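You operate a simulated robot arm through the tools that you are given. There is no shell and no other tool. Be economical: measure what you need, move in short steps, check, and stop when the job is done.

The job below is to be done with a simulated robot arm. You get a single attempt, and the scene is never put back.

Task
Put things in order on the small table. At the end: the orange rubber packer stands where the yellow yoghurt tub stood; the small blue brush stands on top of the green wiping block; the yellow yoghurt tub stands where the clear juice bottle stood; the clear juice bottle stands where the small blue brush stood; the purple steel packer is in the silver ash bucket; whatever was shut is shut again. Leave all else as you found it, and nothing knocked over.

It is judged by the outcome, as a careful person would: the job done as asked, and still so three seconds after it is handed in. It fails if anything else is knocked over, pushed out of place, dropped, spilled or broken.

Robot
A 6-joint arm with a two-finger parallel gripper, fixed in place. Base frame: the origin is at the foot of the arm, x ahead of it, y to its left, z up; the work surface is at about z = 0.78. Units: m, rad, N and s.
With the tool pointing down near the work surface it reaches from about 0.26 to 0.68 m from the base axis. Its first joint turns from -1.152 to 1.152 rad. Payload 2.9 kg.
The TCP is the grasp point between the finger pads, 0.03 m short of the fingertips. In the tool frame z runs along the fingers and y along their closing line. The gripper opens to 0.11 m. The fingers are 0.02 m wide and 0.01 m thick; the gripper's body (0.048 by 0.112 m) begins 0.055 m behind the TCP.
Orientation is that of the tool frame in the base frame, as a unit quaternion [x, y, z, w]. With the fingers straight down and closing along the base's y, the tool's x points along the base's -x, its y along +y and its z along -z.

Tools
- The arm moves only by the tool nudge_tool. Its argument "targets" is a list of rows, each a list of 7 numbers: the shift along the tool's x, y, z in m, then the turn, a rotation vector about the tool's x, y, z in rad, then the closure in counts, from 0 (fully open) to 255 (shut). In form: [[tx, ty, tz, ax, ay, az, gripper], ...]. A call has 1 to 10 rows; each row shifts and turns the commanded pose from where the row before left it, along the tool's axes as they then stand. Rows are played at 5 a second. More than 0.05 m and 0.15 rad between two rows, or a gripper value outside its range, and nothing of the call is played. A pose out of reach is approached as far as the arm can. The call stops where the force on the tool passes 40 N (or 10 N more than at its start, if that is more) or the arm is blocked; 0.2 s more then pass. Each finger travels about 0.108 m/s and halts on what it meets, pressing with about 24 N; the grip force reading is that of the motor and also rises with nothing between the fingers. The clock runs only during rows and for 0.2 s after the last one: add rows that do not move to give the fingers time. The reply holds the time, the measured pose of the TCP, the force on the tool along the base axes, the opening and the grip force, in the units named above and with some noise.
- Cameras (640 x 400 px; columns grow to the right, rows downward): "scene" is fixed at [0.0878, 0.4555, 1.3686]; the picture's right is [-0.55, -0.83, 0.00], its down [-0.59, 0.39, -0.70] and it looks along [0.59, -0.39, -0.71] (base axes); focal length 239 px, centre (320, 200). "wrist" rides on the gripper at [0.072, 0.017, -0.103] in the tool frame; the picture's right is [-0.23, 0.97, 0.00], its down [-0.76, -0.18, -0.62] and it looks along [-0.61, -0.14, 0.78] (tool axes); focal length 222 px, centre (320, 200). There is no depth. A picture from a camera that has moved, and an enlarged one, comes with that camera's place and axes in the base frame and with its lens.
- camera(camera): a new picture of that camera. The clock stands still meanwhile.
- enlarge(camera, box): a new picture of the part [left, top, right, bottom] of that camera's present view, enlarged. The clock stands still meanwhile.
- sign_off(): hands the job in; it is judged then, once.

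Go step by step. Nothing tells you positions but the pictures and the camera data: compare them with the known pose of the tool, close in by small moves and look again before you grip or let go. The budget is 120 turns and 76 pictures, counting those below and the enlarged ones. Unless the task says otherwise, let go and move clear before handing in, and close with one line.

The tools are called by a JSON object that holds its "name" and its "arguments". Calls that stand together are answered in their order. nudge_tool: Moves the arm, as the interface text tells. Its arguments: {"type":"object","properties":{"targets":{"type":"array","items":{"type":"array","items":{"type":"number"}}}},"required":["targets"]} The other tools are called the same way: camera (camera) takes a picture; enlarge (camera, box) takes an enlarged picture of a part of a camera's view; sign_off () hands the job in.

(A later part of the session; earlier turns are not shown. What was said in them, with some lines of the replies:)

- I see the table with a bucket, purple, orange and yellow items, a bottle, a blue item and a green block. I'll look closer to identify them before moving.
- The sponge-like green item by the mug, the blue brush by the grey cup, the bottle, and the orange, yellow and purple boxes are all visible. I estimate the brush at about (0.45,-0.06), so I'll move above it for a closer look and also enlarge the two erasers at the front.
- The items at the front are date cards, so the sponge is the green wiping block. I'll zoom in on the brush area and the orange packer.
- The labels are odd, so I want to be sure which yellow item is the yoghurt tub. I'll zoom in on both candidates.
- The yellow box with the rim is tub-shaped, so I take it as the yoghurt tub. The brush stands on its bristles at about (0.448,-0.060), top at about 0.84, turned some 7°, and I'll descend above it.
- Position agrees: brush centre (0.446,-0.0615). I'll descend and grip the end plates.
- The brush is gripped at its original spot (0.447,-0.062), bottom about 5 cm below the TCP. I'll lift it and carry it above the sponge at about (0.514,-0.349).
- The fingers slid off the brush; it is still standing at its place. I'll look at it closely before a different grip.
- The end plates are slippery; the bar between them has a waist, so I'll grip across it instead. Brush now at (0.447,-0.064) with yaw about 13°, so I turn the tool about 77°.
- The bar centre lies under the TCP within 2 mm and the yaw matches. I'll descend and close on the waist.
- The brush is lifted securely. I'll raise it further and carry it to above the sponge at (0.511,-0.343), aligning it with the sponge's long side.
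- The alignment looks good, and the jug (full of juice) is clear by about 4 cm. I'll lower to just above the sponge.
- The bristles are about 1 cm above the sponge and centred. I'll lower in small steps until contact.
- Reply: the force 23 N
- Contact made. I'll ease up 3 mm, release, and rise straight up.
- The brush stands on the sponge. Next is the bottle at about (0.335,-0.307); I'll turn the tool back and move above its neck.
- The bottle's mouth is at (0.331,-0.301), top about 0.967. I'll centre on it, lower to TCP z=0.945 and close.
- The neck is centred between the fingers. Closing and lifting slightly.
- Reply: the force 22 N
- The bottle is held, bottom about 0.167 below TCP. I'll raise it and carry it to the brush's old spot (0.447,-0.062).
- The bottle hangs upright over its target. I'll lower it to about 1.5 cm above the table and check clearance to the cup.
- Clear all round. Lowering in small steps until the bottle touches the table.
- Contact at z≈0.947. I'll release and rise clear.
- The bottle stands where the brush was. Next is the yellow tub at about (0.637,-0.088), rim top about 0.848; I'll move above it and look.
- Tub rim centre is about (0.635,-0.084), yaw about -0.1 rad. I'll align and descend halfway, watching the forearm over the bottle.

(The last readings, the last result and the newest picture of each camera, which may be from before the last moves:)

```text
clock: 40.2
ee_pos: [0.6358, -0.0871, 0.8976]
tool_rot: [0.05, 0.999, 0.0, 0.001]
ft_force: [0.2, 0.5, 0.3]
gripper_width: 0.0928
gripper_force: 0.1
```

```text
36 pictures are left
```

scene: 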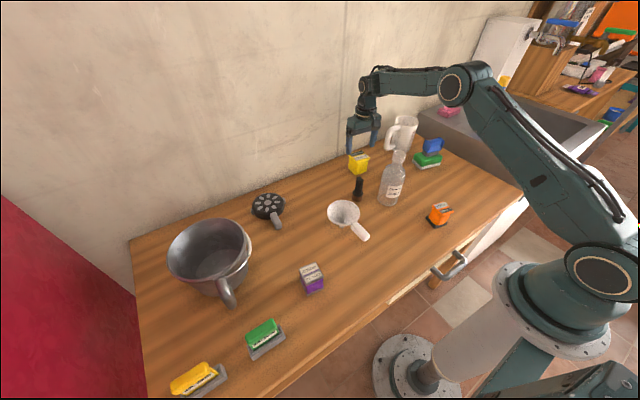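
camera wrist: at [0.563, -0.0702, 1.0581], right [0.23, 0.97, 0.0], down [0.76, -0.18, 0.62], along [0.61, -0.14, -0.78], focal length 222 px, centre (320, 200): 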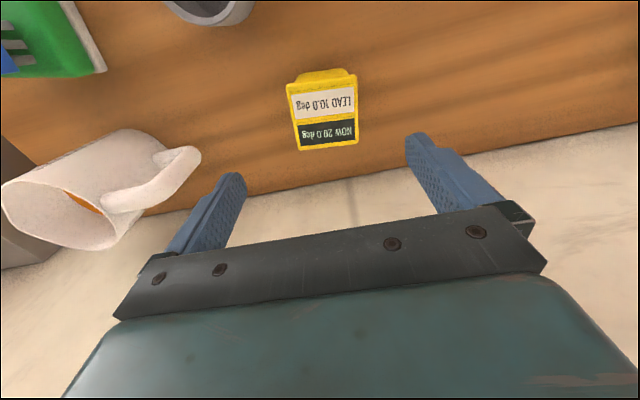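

The forearm is well above the bottle. Descending to the rim and gripping.

{"name": "nudge_tool", "arguments": {"targets": [[0, 0.003, 0.03, 0, 0, 0, 40], [0, 0, 0.029, 0, 0, 0, 40], [0, 0, 0, 0, 0, 0, 40], [0, 0, 0, 0, 0, 0, 90], [0, 0, 0, 0, 0, 0, 150], [0, 0, 0, 0, 0, 0, 255], [0, 0, 0, 0, 0, 0, 255]]}}

{"name": "nudge_tool", "arguments": {"targets": [[0, 0, -0.02, 0, 0, 0, 255], [0, 0, -0.02, 0, 0, 0, 255], [0, 0, 0, 0, 0, 0, 255]]}}

{"name": "enlarge", "arguments": {"camera": "scene", "box": [320, 100, 440, 210]}}

```text
clock: 41.8
ee_pos: [0.6335, -0.0827, 0.8386]
tool_rot: [0.05, 0.999, 0.001, 0.001]
ft_force: [0.5, 0.8, 0.3]
gripper_width: 0.0599
gripper_force: 24.2
```

```text
clock: 42.6
ee_pos: [0.633, -0.0807, 0.879]
tool_rot: [0.049, 0.999, 0.0, 0.0]
ft_force: [-0.2, 0.3, -2.0]
gripper_width: 0.0597
gripper_force: 24.4
```

```text
3.64 times, centred on (380, 155) of scene
camera zoom: at [0.0879, 0.4555, 1.3686], right [-0.55, -0.83, 0.0], down [-0.59, 0.39, -0.7], along [0.59, -0.39, -0.71], focal length 871 px, centre (102, 364)
```

zoom: 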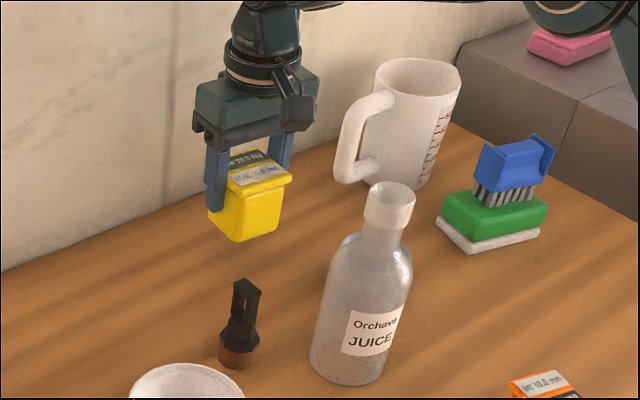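

The tub is held; its original centre was (0.634,-0.083). I'll lift it high and carry it to the bottle's old place (0.331,-0.301).

{"name": "nudge_tool", "arguments": {"targets": [[0, 0, -0.045, 0, 0, 0, 255], [0, 0, -0.045, 0, 0, 0, 255], [0, 0, -0.045, 0, 0, 0, 255], [0, 0, -0.03, 0, 0, 0, 255]]}}

{"name": "nudge_tool", "arguments": {"targets": [[0.0348, -0.0311, 0, 0, 0, 0, 255], [0.0348, -0.0311, 0, 0, 0, 0, 255], [0.0348, -0.0311, 0, 0, 0, 0, 255], [0.0348, -0.0311, 0, 0, 0, 0, 255], [0.0348, -0.0311, 0, 0, 0, 0, 255], [0.0348, -0.0311, 0, 0, 0, 0, 255], [0.0348, -0.0311, 0, 0, 0, 0, 255], [0.0348, -0.0311, 0, 0, 0, 0, 255], [0, 0, 0, 0, 0, 0, 255]]}}

{"name": "camera", "arguments": {"camera": "scene"}}

```text
clock: 43.6
ee_pos: [0.6319, -0.0829, 1.0429]
tool_rot: [0.049, 0.999, 0.001, 0.001]
ft_force: [0.2, 1.2, -2.0]
gripper_width: 0.0598
gripper_force: 24.2
```

```text
clock: 45.6
ee_pos: [0.3327, -0.3015, 1.0424]
tool_rot: [0.049, 0.999, 0.0, 0.001]
ft_force: [0.2, -0.5, -1.7]
gripper_width: 0.0598
gripper_force: 24.0
```

```text
34 pictures are left
```

scene: 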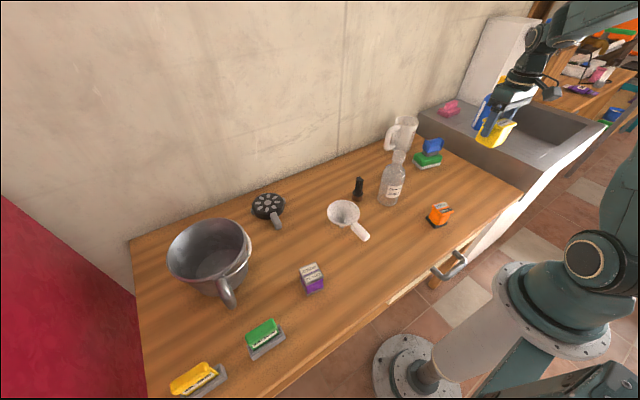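

The tub is over the place and held level. Lowering to just above the table.

{"name": "nudge_tool", "arguments": {"targets": [[0.001, 0, 0.045, 0, 0, 0, 255], [0, 0, 0.045, 0, 0, 0, 255], [0, 0, 0.045, 0, 0, 0, 255], [0, 0, 0.045, 0, 0, 0, 255], [0, 0, 0.015, 0, 0, 0, 255], [0, 0, 0, 0, 0, 0, 255]]}}

{"name": "nudge_tool", "arguments": {"targets": [[0, 0, 0.004, 0, 0, 0, 255], [0, 0, 0, 0, 0, 0, 255]]}}

{"name": "nudge_tool", "arguments": {"targets": [[0, 0, 0.003, 0, 0, 0, 255], [0, 0, 0, 0, 0, 0, 255]]}}

{"name": "enlarge", "arguments": {"camera": "scene", "box": [400, 110, 540, 230]}}

```text
clock: 47.0
ee_pos: [0.3334, -0.3034, 0.845]
tool_rot: [0.048, 0.999, 0.001, 0.0]
ft_force: [0.1, 0.4, -2.0]
gripper_width: 0.06
gripper_force: 23.4
```

```text
clock: 47.6
ee_pos: [0.331, -0.303, 0.8422]
tool_rot: [0.05, 0.999, -0.001, 0.0]
ft_force: [1.1, 0.0, -2.6]
gripper_width: 0.0599
gripper_force: 23.6
```

```text
clock: 48.2
ee_pos: [0.3314, -0.3021, 0.8412]
tool_rot: [0.048, 0.999, 0.0, 0.0]
ft_force: [-0.9, 0.5, -2.5]
gripper_width: 0.0598
gripper_force: 24.2
```

```text
3.33 times, centred on (470, 170) of scene
camera zoom: at [0.0878, 0.4555, 1.3686], right [-0.55, -0.83, 0.0], down [-0.59, 0.39, -0.7], along [0.59, -0.39, -0.71], focal length 798 px, centre (-180, 300)
```

zoom: 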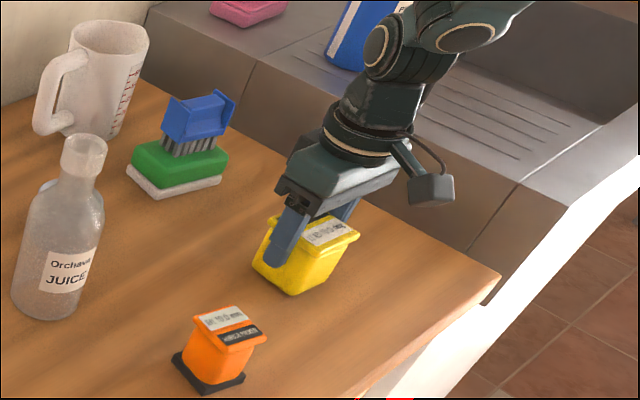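

Nearly down; a few more millimetres.

{"name": "nudge_tool", "arguments": {"targets": [[0, 0, 0.002, 0, 0, 0, 255], [0, 0, 0, 0, 0, 0, 255]]}}

{"name": "nudge_tool", "arguments": {"targets": [[0, 0, 0.002, 0, 0, 0, 255], [0, 0, 0, 0, 0, 0, 255]]}}

```text
clock: 48.8
ee_pos: [0.3321, -0.3026, 0.8389]
tool_rot: [0.05, 0.999, 0.0, 0.0]
ft_force: [-4.6, 3.5, 14.3]
gripper_width: 0.06
gripper_force: 24.1
```

```text
clock: 49.4
ee_pos: [0.3321, -0.3028, 0.8364]
tool_rot: [0.048, 0.999, 0.0, 0.0]
ft_force: [-0.8, 5.4, 22.1]
gripper_width: 0.06
gripper_force: 24.0
```

The tub is on the table. I'll ease 2 mm, release, rise and look toward the orange packer at about (0.293,-0.13).

{"name": "nudge_tool", "arguments": {"targets": [[0, 0, -0.002, 0, 0, 0, 255], [0, 0, 0, 0, 0, 0, 130], [0, 0, 0, 0, 0, 0, 70], [0, 0, 0, 0, 0, 0, 30], [0, 0, 0, 0, 0, 0, 30]]}}

{"name": "nudge_tool", "arguments": {"targets": [[0, 0, -0.045, 0, 0, 0, 0], [0, 0, -0.045, 0, 0, 0, 0], [0, 0, -0.045, 0, 0, -0.1, 0], [0.004, 0.045, 0, 0, 0, 0, 0], [0.008, 0.045, 0, 0, 0, 0, 0], [0.01, 0.045, 0, 0, 0, 0, 0], [0.014, 0.035, 0, 0, 0, 0, 0], [0, 0, 0, 0, 0, 0, 0]]}}

{"name": "camera", "arguments": {"camera": "wrist"}}

{"name": "enlarge", "arguments": {"camera": "scene", "box": [400, 140, 540, 240]}}

```text
clock: 50.6
ee_pos: [0.3318, -0.3021, 0.8368]
tool_rot: [0.049, 0.999, 0.001, 0.0]
ft_force: [-0.4, -0.3, -0.1]
gripper_width: 0.0969
gripper_force: 0.1
```

```text
clock: 52.4
ee_pos: [0.2967, -0.132, 0.9722]
tool_rot: [0.0, 1.0, 0.0, 0.001]
ft_force: [-0.1, -0.3, 0.2]
gripper_width: 0.1101
gripper_force: 0.1
```

```text
32 pictures are left
camera wrist: at [0.2247, -0.1174, 1.0757], right [0.23, 0.97, 0.0], down [0.76, -0.18, 0.62], along [0.61, -0.14, -0.78], focal length 222 px, centre (320, 200)
```

wrist: 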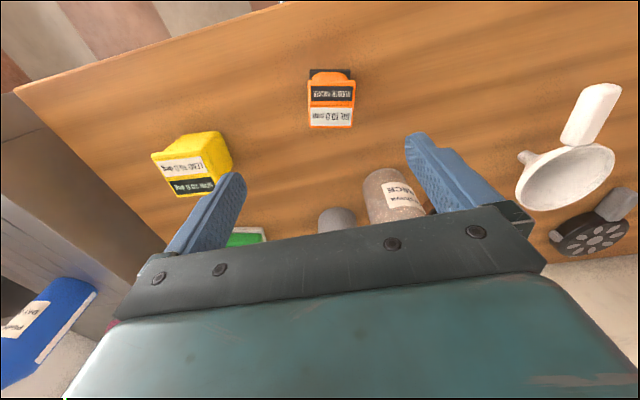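

```text
4.00 times, centred on (470, 190) of scene
camera zoom: at [0.0878, 0.4555, 1.3686], right [-0.55, -0.83, 0.0], down [-0.59, 0.39, -0.7], along [0.59, -0.39, -0.71], focal length 958 px, centre (-280, 240)
```

zoom: 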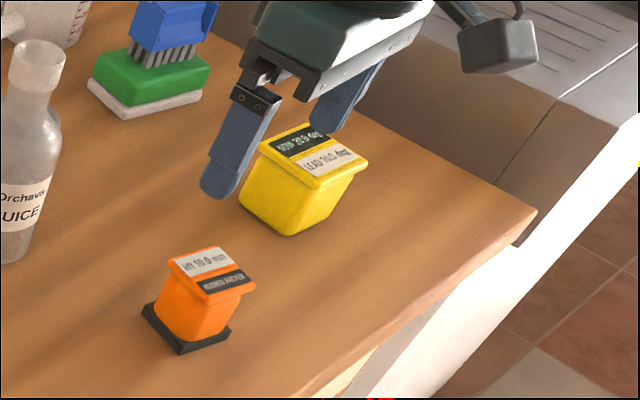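

The orange packer's rim centre is about (0.291,-0.121), top 0.846, yaw about -0.23 rad. I'll align and descend part way to check.

{"name": "nudge_tool", "arguments": {"targets": [[0.0055, 0.011, 0, 0, 0, 0.115, 40], [0, 0, 0, 0, 0, 0.115, 60], [0, 0, 0.04, 0, 0, 0, 60], [0, 0, 0.03, 0, 0, 0, 60], [0, 0, 0, 0, 0, 0, 60]]}}

{"name": "camera", "arguments": {"camera": "wrist"}}

```text
clock: 53.6
ee_pos: [0.2919, -0.1251, 0.9017]
tool_rot: [0.114, 0.994, 0.0, 0.0]
ft_force: [-0.6, 0.7, 0.2]
gripper_width: 0.0844
gripper_force: 0.1
```

```text
30 pictures are left
camera wrist: at [0.2251, -0.0924, 1.0056], right [0.44, 0.9, 0.0], down [0.7, -0.35, 0.62], along [0.56, -0.28, -0.78], focal length 222 px, centre (320, 200)
```

wrist: 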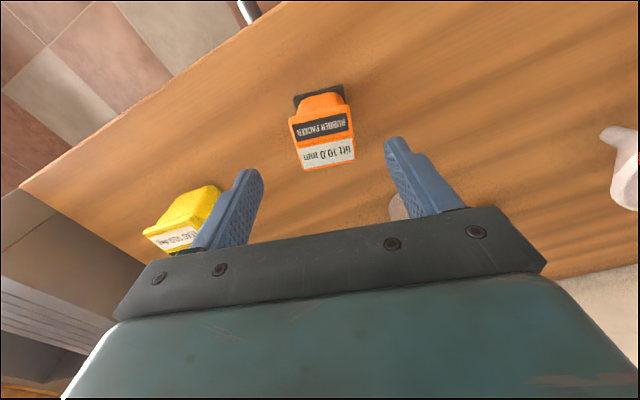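

Refined centre (0.2895,-0.121). Descending and gripping the rim.

{"name": "nudge_tool", "arguments": {"targets": [[0.003, 0.0035, 0.02, 0, 0, 0.04, 60], [0, 0, 0.03, 0, 0, 0, 60], [0, 0, 0.014, 0, 0, 0, 60], [0, 0, 0, 0, 0, 0, 60], [0, 0, 0, 0, 0, 0, 110], [0, 0, 0, 0, 0, 0, 170], [0, 0, 0, 0, 0, 0, 255], [0, 0, 0, 0, 0, 0, 255]]}}

{"name": "nudge_tool", "arguments": {"targets": [[0, 0, -0.02, 0, 0, 0, 255], [0, 0, -0.02, 0, 0, 0, 255], [0, 0, 0, 0, 0, 0, 255]]}}

{"name": "enlarge", "arguments": {"camera": "scene", "box": [380, 130, 520, 240]}}

```text
clock: 55.4
ee_pos: [0.2898, -0.1197, 0.841]
tool_rot: [0.134, 0.991, -0.001, 0.001]
ft_force: [0.1, -0.3, 0.3]
gripper_width: 0.045
gripper_force: 24.2
```

```text
clock: 56.2
ee_pos: [0.2896, -0.1186, 0.8784]
tool_rot: [0.134, 0.991, 0.0, 0.0]
ft_force: [0.0, -0.2, -1.7]
gripper_width: 0.0452
gripper_force: 24.2
```

```text
3.64 times, centred on (450, 185) of scene
camera zoom: at [0.0878, 0.4555, 1.3686], right [-0.55, -0.83, 0.0], down [-0.59, 0.39, -0.7], along [0.59, -0.39, -0.71], focal length 871 px, centre (-153, 254)
```

zoom: 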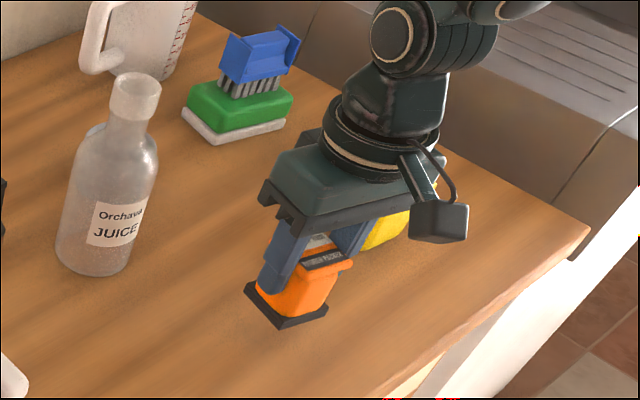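

The orange packer is held with its base. I'll lift it well above the bottle, straighten the tool, and carry it to the tub's old place (0.634,-0.083).

{"name": "nudge_tool", "arguments": {"targets": [[0, 0, -0.043, 0, 0, -0.054, 255], [0, 0, -0.043, 0, 0, -0.054, 255], [0, 0, -0.043, 0, 0, -0.054, 255], [0, 0, -0.043, 0, 0, -0.054, 255], [0, 0, -0.043, 0, 0, -0.054, 255], [0, 0, 0, 0, 0, 0, 255]]}}

{"name": "camera", "arguments": {"camera": "scene"}}

```text
clock: 57.6
ee_pos: [0.288, -0.1188, 1.093]
tool_rot: [-0.001, 1.0, -0.001, 0.0]
ft_force: [0.2, -0.1, -2.0]
gripper_width: 0.0451
gripper_force: 24.5
```

```text
28 pictures are left
```

scene: 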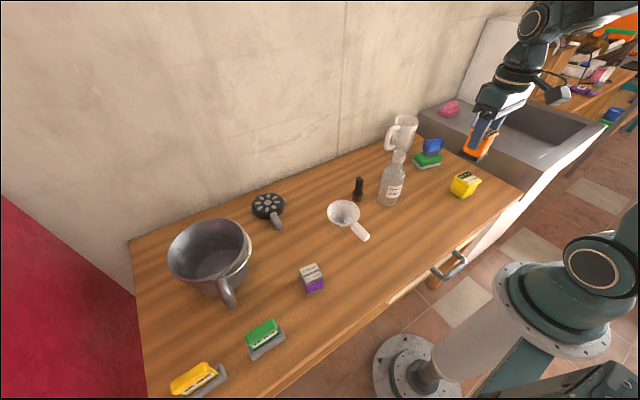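

Good height. Moving over to the target spot.

{"name": "nudge_tool", "arguments": {"targets": [[-0.0433, 0.0045, 0, 0, 0, 0, 255], [-0.0433, 0.0045, 0, 0, 0, 0, 255], [-0.0433, 0.0045, 0, 0, 0, 0, 255], [-0.0433, 0.0045, 0, 0, 0, 0, 255], [-0.0433, 0.0045, 0, 0, 0, 0, 255], [-0.0433, 0.0045, 0, 0, 0, 0, 255], [-0.0433, 0.0045, 0, 0, 0, 0, 255], [-0.043, 0.0045, 0, 0, 0, 0, 255], [0, 0, 0, 0, 0, 0, 255]]}}

{"name": "nudge_tool", "arguments": {"targets": [[0, 0, 0.045, 0, 0, 0, 255], [0, 0, 0.045, 0, 0, 0, 255], [0, 0, 0.045, 0, 0, 0, 255], [0, 0, 0.045, 0, 0, 0, 255], [0, 0, 0.045, 0, 0, 0, 255], [0, 0, 0.01, 0, 0, 0, 255], [0, 0, 0, 0, 0, 0, 255]]}}

{"name": "enlarge", "arguments": {"camera": "scene", "box": [320, 100, 440, 210]}}

```text
clock: 59.6
ee_pos: [0.6326, -0.0834, 1.094]
tool_rot: [-0.001, 1.0, 0.0, -0.001]
ft_force: [0.0, -0.5, -0.1]
gripper_width: 0.0445
gripper_force: 23.9
```

```text
clock: 61.2
ee_pos: [0.6337, -0.0808, 0.8606]
tool_rot: [-0.001, 1.0, 0.0, 0.0]
ft_force: [0.8, -0.3, -1.1]
gripper_width: 0.0447
gripper_force: 23.8
```

```text
3.64 times, centred on (380, 155) of scene
camera zoom: at [0.0878, 0.4555, 1.3686], right [-0.55, -0.83, 0.0], down [-0.59, 0.39, -0.7], along [0.59, -0.39, -0.71], focal length 871 px, centre (102, 364)
```

zoom: 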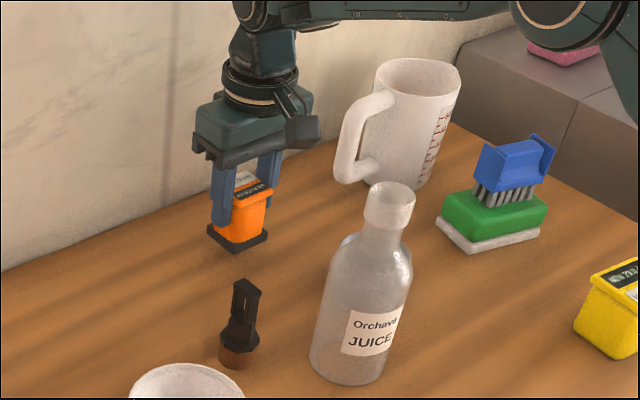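

Lowering the last two centimetres with care.

{"name": "nudge_tool", "arguments": {"targets": [[0, -0.001, 0.007, 0, 0, 0, 255], [0, 0, 0.007, 0, 0, 0, 255], [0, 0, 0, 0, 0, 0, 255]]}}

{"name": "nudge_tool", "arguments": {"targets": [[0, 0, 0.003, 0, 0, 0, 255], [0, 0, 0, 0, 0, 0, 255]]}}

{"name": "nudge_tool", "arguments": {"targets": [[0, 0, 0.002, 0, 0, 0, 255], [0, 0, 0, 0, 0, 0, 255]]}}

```text
clock: 62.0
ee_pos: [0.6333, -0.082, 0.8461]
tool_rot: [-0.001, 1.0, 0.0, -0.001]
ft_force: [-0.4, -0.2, -1.1]
gripper_width: 0.0446
gripper_force: 24.2
```

```text
clock: 62.6
ee_pos: [0.6346, -0.0828, 0.8421]
tool_rot: [-0.002, 1.0, 0.001, 0.0]
ft_force: [0.1, -0.2, -1.0]
gripper_width: 0.0449
gripper_force: 24.2
```

```text
clock: 63.2
ee_pos: [0.6344, -0.0815, 0.8413]
tool_rot: [-0.001, 1.0, 0.0, 0.0]
ft_force: [0.0, -0.8, -1.2]
gripper_width: 0.0446
gripper_force: 23.9
```

{"name": "nudge_tool", "arguments": {"targets": [[0, 0, 0.002, 0, 0, 0, 255], [0, 0, 0, 0, 0, 0, 255]]}}

```text
clock: 63.8
ee_pos: [0.6351, -0.0815, 0.8388]
tool_rot: [-0.001, 1.0, 0.0, 0.001]
ft_force: [0.3, -0.3, -1.3]
gripper_width: 0.0446
gripper_force: 23.7
```

Still no contact; another small step.

{"name": "nudge_tool", "arguments": {"targets": [[0, 0, 0.002, 0, 0, 0, 255], [0, 0, 0, 0, 0, 0, 255]]}}

```text
clock: 64.4
ee_pos: [0.6355, -0.0813, 0.8384]
tool_rot: [-0.001, 1.0, 0.0, 0.0]
ft_force: [-2.7, 3.0, 13.0]
gripper_width: 0.0445
gripper_force: 24.0
```

Contact. Releasing and rising, then heading to the purple packer at about (0.33,0.31).

{"name": "nudge_tool", "arguments": {"targets": [[0, 0, -0.001, 0, 0, 0, 255], [0, 0, 0, 0, 0, 0, 160], [0, 0, 0, 0, 0, 0, 100], [0, 0, 0, 0, 0, 0, 50], [0, 0, 0, 0, 0, 0, 40]]}}

{"name": "nudge_tool", "arguments": {"targets": [[0, 0, -0.045, 0, 0, 0, 40], [0, 0, -0.045, 0, 0, 0, 40], [0, 0, -0.045, 0, 0, 0, 0], [0, 0, -0.045, 0, 0, 0, 0], [0, 0, -0.045, 0, 0, 0, 0], [0, 0, 0, 0, 0, 0, 0]]}}

{"name": "nudge_tool", "arguments": {"targets": [[0.025, 0.036, 0, 0, 0, 0, 0], [0.025, 0.036, 0, 0, 0, 0, 0], [0.025, 0.036, 0, 0, 0, 0, 0], [0.025, 0.036, 0, 0, 0, 0, 0], [0.025, 0.036, 0, 0, 0, 0, 0], [0.025, 0.036, 0, 0, 0, 0, 0], [0.025, 0.036, 0, 0, 0, 0, 0], [0.025, 0.036, 0, 0, 0, 0, 0], [0.025, 0.036, 0, 0, 0, 0, 0], [0.025, 0.036, 0, 0, 0, 0, 0]]}}

{"name": "camera", "arguments": {"camera": "wrist"}}

{"name": "camera", "arguments": {"camera": "scene"}}

```text
clock: 65.6
ee_pos: [0.634, -0.0824, 0.8374]
tool_rot: [-0.002, 1.0, 0.0, -0.001]
ft_force: [-0.2, -0.7, 0.2]
gripper_width: 0.0926
gripper_force: 0.0
```

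```text
clock: 67.0
ee_pos: [0.6336, -0.0832, 1.0638]
tool_rot: [-0.001, 1.0, 0.001, 0.0]
ft_force: [0.7, 0.1, 0.5]
gripper_width: 0.1101
gripper_force: 0.1
```

```text
clock: 69.2
ee_pos: [0.3857, 0.2775, 1.0628]
tool_rot: [0.0, 1.0, 0.0, 0.0]
ft_force: [0.2, 0.4, 0.1]
gripper_width: 0.11
gripper_force: 0.0
```

```text
26 pictures are left
camera wrist: at [0.3133, 0.2939, 1.1665], right [0.23, 0.97, 0.0], down [0.76, -0.18, 0.62], along [0.61, -0.14, -0.78], focal length 222 px, centre (320, 200)
```

wrist: 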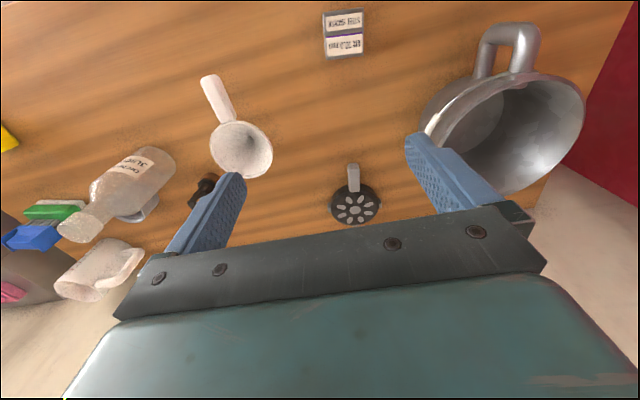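

```text
25 pictures are left
```

scene: 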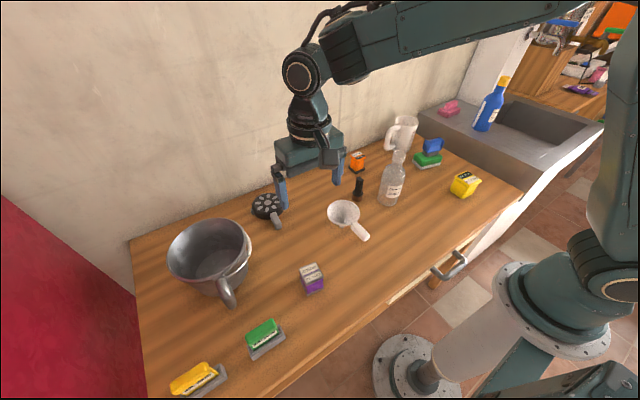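

Orange stands where the tub was. The purple packer is at about (0.331,0.320); the bucket's rim centre is about (0.475,0.496) at z≈0.905. I'll move over the packer.

{"name": "nudge_tool", "arguments": {"targets": [[0.027, 0.021, 0, 0, 0, 0, 0], [0.028, 0.0215, 0, 0, 0, 0, 0], [0, 0, 0.04, 0, 0, 0, 0], [0, 0, 0.04, 0, 0, 0, 0], [0, 0, 0.02, 0, 0, 0, 0], [0, 0, 0, 0, 0, 0, 0]]}}

{"name": "camera", "arguments": {"camera": "wrist"}}

{"name": "enlarge", "arguments": {"camera": "scene", "box": [150, 190, 350, 320]}}

```text
clock: 70.6
ee_pos: [0.3294, 0.3216, 0.9619]
tool_rot: [-0.001, 1.0, 0.0, 0.0]
ft_force: [-0.1, 1.0, 0.3]
gripper_width: 0.1098
gripper_force: 0.1
```

```text
24 pictures are left
camera wrist: at [0.2573, 0.3356, 1.0657], right [0.23, 0.97, 0.0], down [0.76, -0.18, 0.62], along [0.61, -0.14, -0.78], focal length 222 px, centre (320, 200)
```

wrist: 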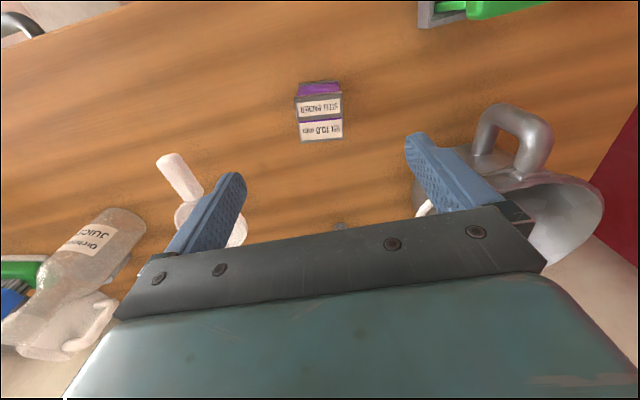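

```text
3.08 times, centred on (250, 255) of scene
camera zoom: at [0.0878, 0.4555, 1.3686], right [-0.55, -0.83, 0.0], down [-0.59, 0.39, -0.7], along [0.59, -0.39, -0.71], focal length 737 px, centre (535, 31)
```

zoom: 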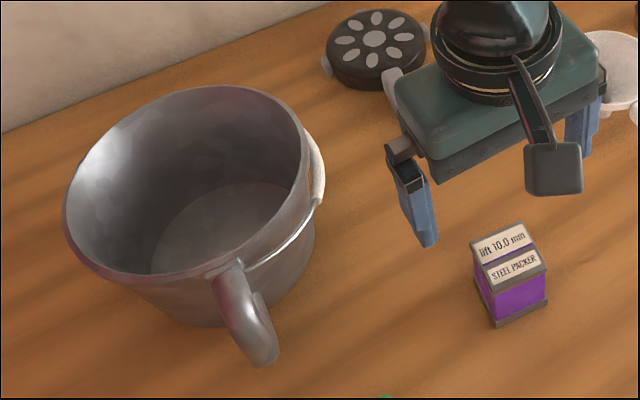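

Purple packer centred at (0.330,0.319), yaw about -0.11. Aligning, descending and gripping.

{"name": "nudge_tool", "arguments": {"targets": [[0, -0.0025, 0, 0, 0, 0.11, 40], [0, 0, 0.045, 0, 0, 0, 40], [0, 0, 0.045, 0, 0, 0, 40], [0, 0, 0.045, 0, 0, 0, 40], [0, 0, 0.005, 0, 0, 0, 40], [0, 0, 0, 0, 0, 0, 40]]}}

{"name": "nudge_tool", "arguments": {"targets": [[0, 0, 0, 0, 0, 0, 100], [0, 0, 0, 0, 0, 0, 170], [0, 0, 0, 0, 0, 0, 255], [0, 0, 0, 0, 0, 0, 255], [0, 0, 0, 0, 0, 0, 255]]}}

{"name": "nudge_tool", "arguments": {"targets": [[0, 0, -0.02, 0, 0, 0, 255], [0, 0, -0.02, 0, 0, 0, 255], [0, 0, 0, 0, 0, 0, 255]]}}

{"name": "enlarge", "arguments": {"camera": "scene", "box": [150, 190, 370, 320]}}

```text
clock: 72.0
ee_pos: [0.3282, 0.3194, 0.8229]
tool_rot: [0.055, 0.999, -0.001, 0.0]
ft_force: [-0.1, 0.8, 0.6]
gripper_width: 0.0925
gripper_force: 0.1
```

```text
clock: 73.2
ee_pos: [0.3289, 0.3187, 0.8218]
tool_rot: [0.054, 0.999, 0.0, 0.0]
ft_force: [1.3, 0.2, 0.9]
gripper_width: 0.0446
gripper_force: 23.7
```

```text
clock: 74.0
ee_pos: [0.329, 0.3169, 0.8638]
tool_rot: [0.053, 0.999, 0.001, 0.0]
ft_force: [-0.7, 0.1, -1.4]
gripper_width: 0.0449
gripper_force: 24.5
```

```text
2.91 times, centred on (260, 255) of scene
camera zoom: at [0.0878, 0.4555, 1.3686], right [-0.55, -0.83, 0.0], down [-0.59, 0.39, -0.7], along [0.59, -0.39, -0.71], focal length 696 px, centre (494, 40)
```

zoom: 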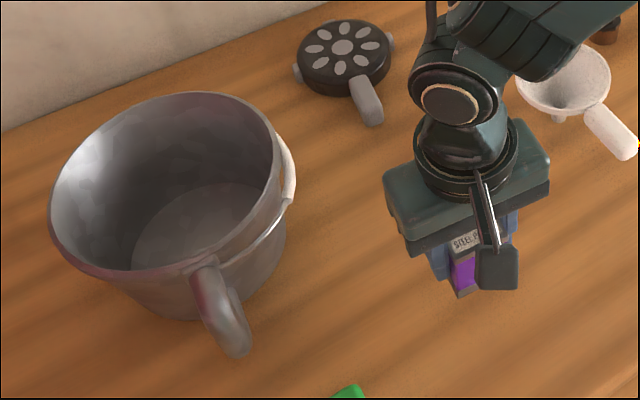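

The purple packer is held. I'll lift it to z≈1.05 and move over the bucket toward (0.465,0.475).

{"name": "nudge_tool", "arguments": {"targets": [[0, 0, -0.048, 0, 0, 0, 255], [0, 0, -0.048, 0, 0, 0, 255], [0, 0, -0.048, 0, 0, 0, 255], [0, 0, -0.048, 0, 0, 0, 255], [-0.0236, 0.0344, 0, 0, 0, 0, 255], [-0.0236, 0.0344, 0, 0, 0, 0, 255], [-0.0236, 0.0344, 0, 0, 0, 0, 255], [-0.0236, 0.0344, 0, 0, 0, 0, 255], [-0.0236, 0.0344, 0, 0, 0, 0, 255], [0, 0, 0, 0, 0, 0, 255]]}}

{"name": "camera", "arguments": {"camera": "wrist"}}

{"name": "enlarge", "arguments": {"camera": "scene", "box": [110, 130, 330, 320]}}

```text
clock: 76.2
ee_pos: [0.4547, 0.4677, 1.0532]
tool_rot: [0.054, 0.999, 0.0, 0.0]
ft_force: [-0.2, -1.7, -0.9]
gripper_width: 0.0447
gripper_force: 23.5
out of reach, approached as far as the arm can: row 9
```

```text
21 pictures are left
camera wrist: at [0.3861, 0.4906, 1.1562], right [0.33, 0.94, 0.0], down [0.74, -0.26, 0.62], along [0.59, -0.21, -0.78], focal length 222 px, centre (320, 200)
```

wrist: 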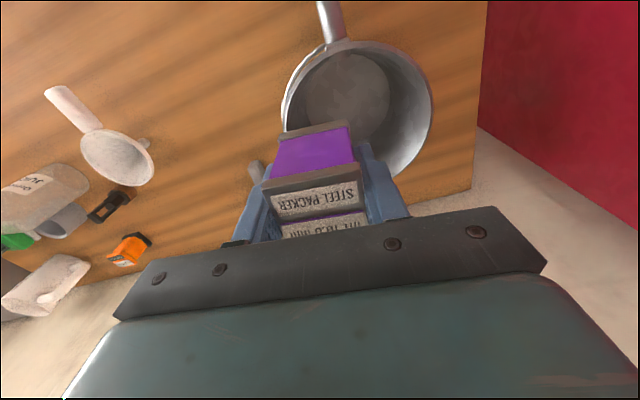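

```text
2.11 times, centred on (220, 225) of scene
camera zoom: at [0.0878, 0.4555, 1.3686], right [-0.55, -0.83, 0.0], down [-0.59, 0.39, -0.7], along [0.59, -0.39, -0.71], focal length 504 px, centre (530, 147)
```

zoom: 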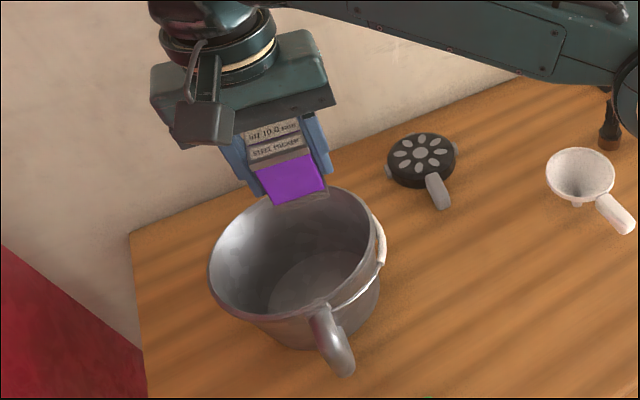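

The arm is at its reach limit at this height. I'll lower a bit and turn the gripper so its wide side runs across the bucket, then extend.

{"name": "nudge_tool", "arguments": {"targets": [[0, 0, 0.03, 0, 0, -0.13, 255], [0, 0, 0.03, 0, 0, -0.13, 255], [0, 0, 0, 0, 0, -0.13, 255], [0, 0, 0, 0, 0, -0.13, 255], [0, 0, 0, 0, 0, -0.13, 255], [0, 0, 0, 0, 0, -0.13, 255], [0, 0, 0, 0, 0, -0.13, 255], [0, 0, 0, 0, 0, 0, 255]]}}

{"name": "camera", "arguments": {"camera": "wrist"}}

```text
clock: 78.0
ee_pos: [0.4585, 0.4675, 0.9938]
tool_rot: [-0.39, 0.921, 0.0, 0.0]
ft_force: [0.2, 0.2, -0.6]
gripper_width: 0.0448
gripper_force: 24.1
```

```text
19 pictures are left
camera wrist: at [0.396, 0.4255, 1.0977], right [-0.54, 0.84, 0.0], down [0.66, 0.42, 0.62], along [0.52, 0.34, -0.78], focal length 222 px, centre (320, 200)
```

wrist: 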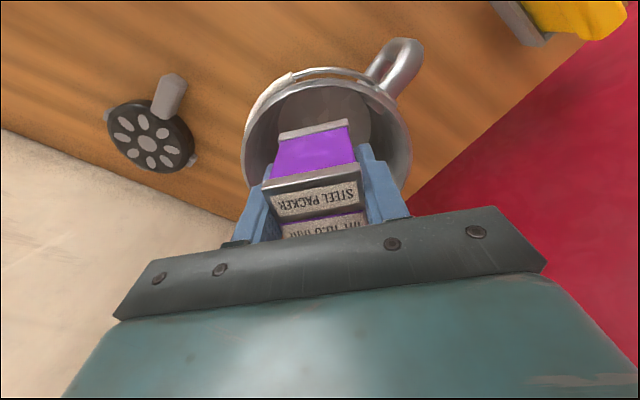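

The gripper is laterally centred on the bucket, about 4 cm short of its centre (0.487,0.495). I'll extend as far as reach allows.

{"name": "nudge_tool", "arguments": {"targets": [[-0.006, 0, 0.01, 0, 0, 0, 255], [-0.006, 0, 0.01, 0, 0, 0, 255], [-0.006, 0, 0.01, 0, 0, 0, 255], [0, 0, 0, 0, 0, 0, 255]]}}

{"name": "enlarge", "arguments": {"camera": "scene", "box": [110, 150, 310, 320]}}

```text
clock: 79.0
ee_pos: [0.4703, 0.4807, 0.9645]
tool_rot: [-0.39, 0.921, -0.001, -0.001]
ft_force: [-0.7, 0.0, -2.1]
gripper_width: 0.0449
gripper_force: 23.9
```

```text
2.35 times, centred on (210, 235) of scene
camera zoom: at [0.0878, 0.4555, 1.3686], right [-0.55, -0.83, 0.0], down [-0.59, 0.39, -0.7], along [0.59, -0.39, -0.71], focal length 563 px, centre (579, 118)
```

zoom: 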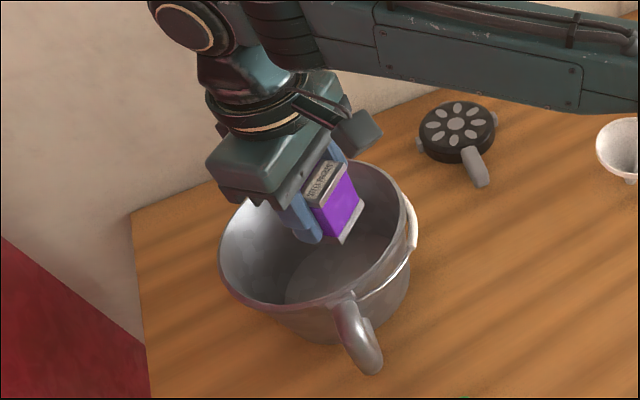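

It reached r=0.672, inside the rim. Lowering step by step.

{"name": "nudge_tool", "arguments": {"targets": [[-0.003, 0, 0.02, 0, 0, 0, 255], [0, 0, 0.02, 0, 0, 0, 255], [0, 0, 0.02, 0, 0, 0, 255], [0, 0, 0, 0, 0, 0, 255]]}}

{"name": "enlarge", "arguments": {"camera": "scene", "box": [110, 150, 310, 320]}}

{"name": "camera", "arguments": {"camera": "wrist"}}

```text
clock: 80.0
ee_pos: [0.4725, 0.4809, 0.905]
tool_rot: [-0.39, 0.921, 0.0, 0.0]
ft_force: [0.0, 0.1, -0.5]
gripper_width: 0.0448
gripper_force: 24.6
```

```text
2.35 times, centred on (210, 235) of scene
camera zoom: at [0.0878, 0.4555, 1.3686], right [-0.55, -0.83, 0.0], down [-0.59, 0.39, -0.7], along [0.59, -0.39, -0.71], focal length 563 px, centre (579, 118)
```

zoom: 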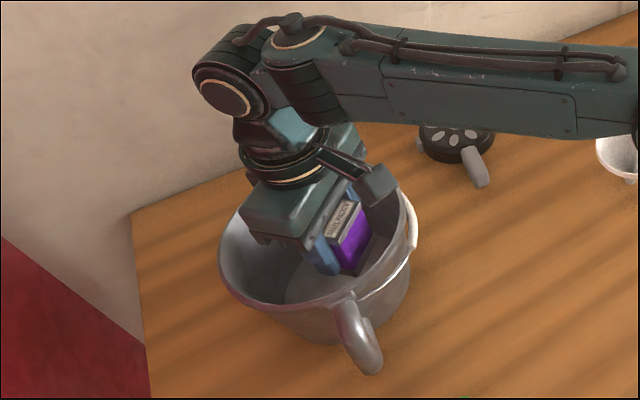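

```text
16 pictures are left
camera wrist: at [0.4104, 0.4405, 1.0085], right [-0.54, 0.84, 0.0], down [0.66, 0.42, 0.62], along [0.52, 0.34, -0.78], focal length 222 px, centre (320, 200)
```

wrist: 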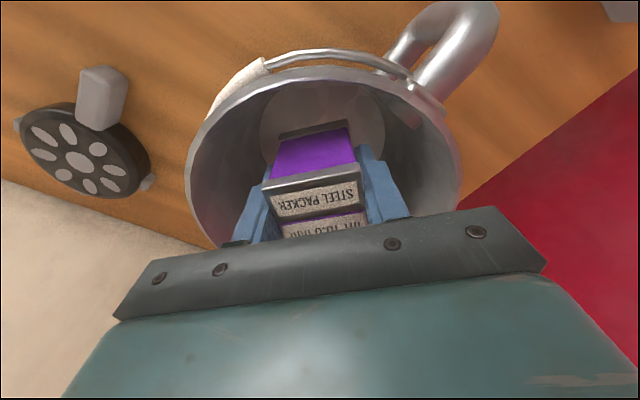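

The packer is well inside the rim. Lowering to TCP z≈0.85, keeping body and camera clear of the rim.

{"name": "nudge_tool", "arguments": {"targets": [[0, 0, 0.015, 0, 0, 0, 255], [0, 0, 0.015, 0, 0, 0, 255], [0, 0, 0.012, 0, 0, 0, 255], [0, 0, 0, 0, 0, 0, 255]]}}

{"name": "enlarge", "arguments": {"camera": "scene", "box": [150, 180, 270, 320]}}

{"name": "camera", "arguments": {"camera": "wrist"}}

```text
clock: 81.0
ee_pos: [0.4741, 0.4834, 0.8628]
tool_rot: [-0.39, 0.921, -0.001, 0.0]
ft_force: [-0.4, -0.2, -1.2]
gripper_width: 0.0446
gripper_force: 23.5
```

```text
2.86 times, centred on (210, 250) of scene
camera zoom: at [0.0878, 0.4555, 1.3686], right [-0.55, -0.83, 0.0], down [-0.59, 0.39, -0.7], along [0.59, -0.39, -0.71], focal length 684 px, centre (634, 57)
```

zoom: 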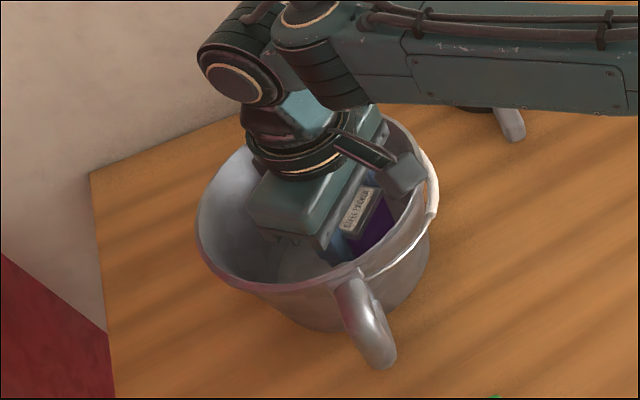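

```text
14 pictures are left
camera wrist: at [0.4116, 0.4411, 0.9667], right [-0.54, 0.84, 0.0], down [0.66, 0.42, 0.62], along [0.52, 0.34, -0.78], focal length 222 px, centre (320, 200)
```

wrist: 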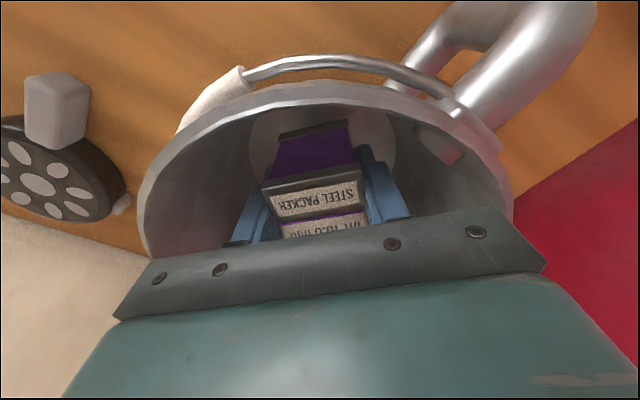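

A final 1.5 cm lower, then release.

{"name": "nudge_tool", "arguments": {"targets": [[0, 0, 0.006, 0, 0, 0, 255], [0, 0, 0.005, 0, 0, 0, 255], [0, 0, 0.005, 0, 0, 0, 255], [0, 0, 0, 0, 0, 0, 255]]}}

{"name": "enlarge", "arguments": {"camera": "scene", "box": [170, 200, 270, 300]}}

```text
clock: 82.0
ee_pos: [0.4738, 0.4836, 0.8476]
tool_rot: [-0.39, 0.921, 0.0, 0.0]
ft_force: [0.9, 1.0, -1.7]
gripper_width: 0.0449
gripper_force: 23.7
```

```text
4.00 times, centred on (220, 250) of scene
camera zoom: at [0.0878, 0.4555, 1.3686], right [-0.55, -0.83, 0.0], down [-0.59, 0.39, -0.7], along [0.59, -0.39, -0.71], focal length 958 px, centre (720, 0)
```

zoom: 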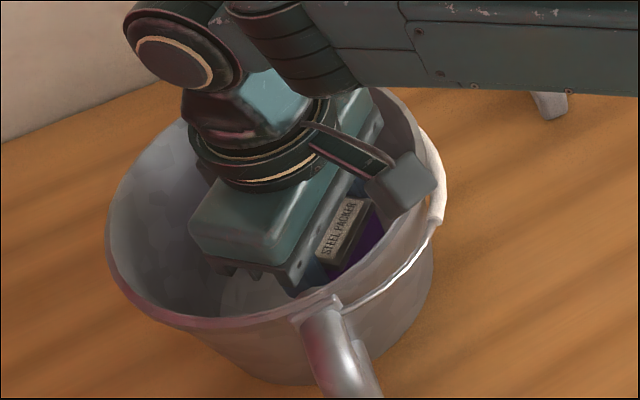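

No contact anywhere; the remaining drop is under 2 cm. Opening gently.

{"name": "nudge_tool", "arguments": {"targets": [[0, 0, 0, 0, 0, 0, 145], [0, 0, 0, 0, 0, 0, 120], [0, 0, 0, 0, 0, 0, 110], [0, 0, 0, 0, 0, 0, 110]]}}

{"name": "nudge_tool", "arguments": {"targets": [[0, 0, -0.03, 0, 0, 0, 110], [0, 0, -0.045, 0, 0, 0, 110], [0, 0, -0.045, 0, 0, 0, 110], [0.02, 0, -0.045, 0, 0, 0, 110], [0.045, 0, 0, 0, 0, 0, 110], [0.045, 0, 0, 0, 0, 0, 110], [0, 0, 0, 0, 0, 0, 110]]}}

{"name": "camera", "arguments": {"camera": "wrist"}}

{"name": "camera", "arguments": {"camera": "scene"}}

```text
clock: 83.0
ee_pos: [0.4726, 0.4829, 0.8468]
tool_rot: [-0.39, 0.921, 0.0, 0.0]
ft_force: [-0.1, -0.5, -0.2]
gripper_width: 0.0625
gripper_force: 0.0
```

```text
clock: 84.6
ee_pos: [0.4017, 0.41, 1.013]
tool_rot: [-0.39, 0.921, 0.001, 0.003]
ft_force: [-0.5, -1.1, -1.9]
gripper_width: 0.0628
gripper_force: 0.0
out of reach, approached as far as the arm can: row 4
```

```text
12 pictures are left
camera wrist: at [0.3417, 0.3681, 1.1167], right [-0.54, 0.84, 0.0], down [0.66, 0.42, 0.63], along [0.53, 0.34, -0.78], focal length 222 px, centre (320, 200)
```

wrist: 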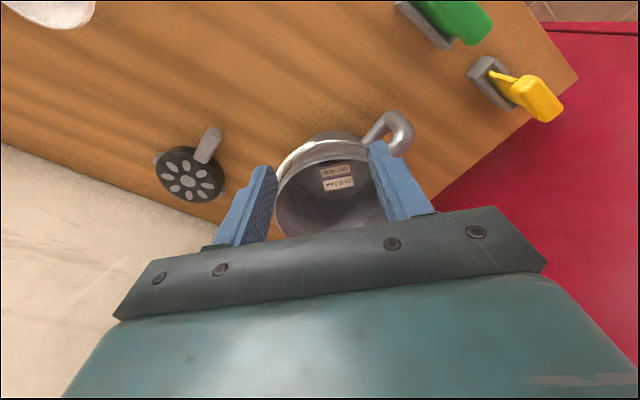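

```text
11 pictures are left
```

scene: 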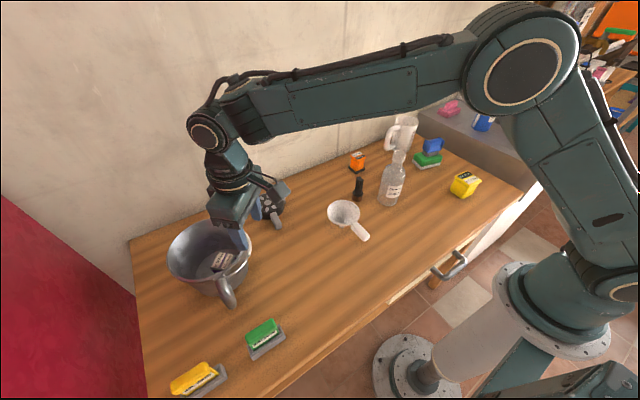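

The purple packer sits in the bucket. I'll raise the arm and do a final check of the whole table.

{"name": "nudge_tool", "arguments": {"targets": [[0.04, 0, -0.02, 0, 0, 0, 60], [0.04, 0, -0.03, 0, 0, 0, 0], [0, 0, -0.03, 0, 0, 0, 0], [0, 0, 0, 0, 0, 0, 0]]}}

{"name": "enlarge", "arguments": {"camera": "scene", "box": [310, 100, 530, 280]}}

{"name": "enlarge", "arguments": {"camera": "scene", "box": [130, 180, 330, 400]}}

```text
clock: 85.6
ee_pos: [0.347, 0.3522, 1.0927]
tool_rot: [-0.39, 0.921, 0.0, 0.001]
ft_force: [0.1, -0.1, 0.3]
gripper_width: 0.1098
gripper_force: 0.2
```

```text
2.22 times, centred on (420, 190) of scene
camera zoom: at [0.0878, 0.4555, 1.3686], right [-0.55, -0.83, 0.0], down [-0.59, 0.39, -0.7], along [0.59, -0.39, -0.71], focal length 532 px, centre (98, 222)
```

zoom: 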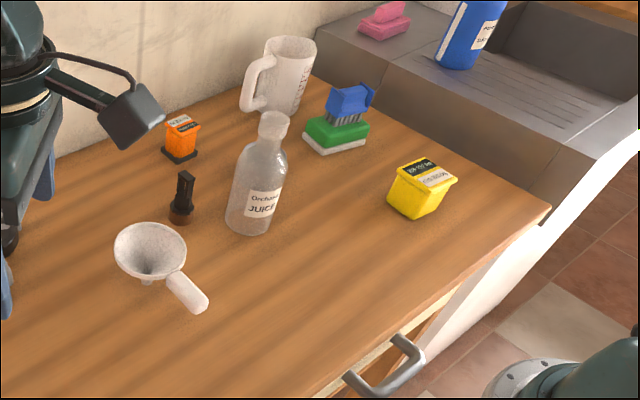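

```text
1.82 times, centred on (230, 290) of scene
camera zoom: at [0.0878, 0.4555, 1.3686], right [-0.55, -0.83, 0.0], down [-0.59, 0.39, -0.7], along [0.59, -0.39, -0.71], focal length 435 px, centre (484, 36)
```

zoom: 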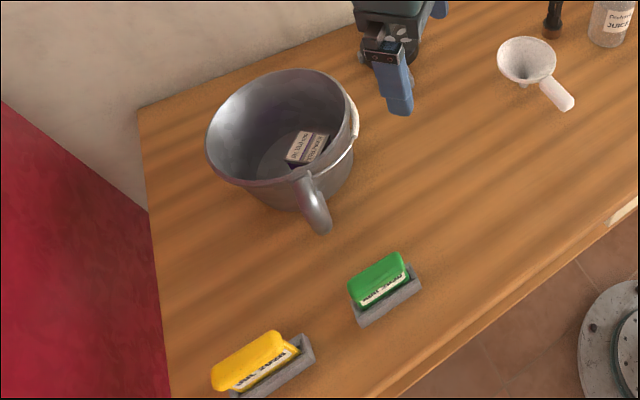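

Everything is in its asked place, nothing is knocked over and the arm is clear, so I'm handing in.

{"name": "sign_off", "arguments": {}}

```text
The job is handed in.
```

The job is handed in: all five items are where you asked, and I opened nothing, so nothing needed shutting. In the last pictures nothing was knocked over, and the arm had let go and moved clear.
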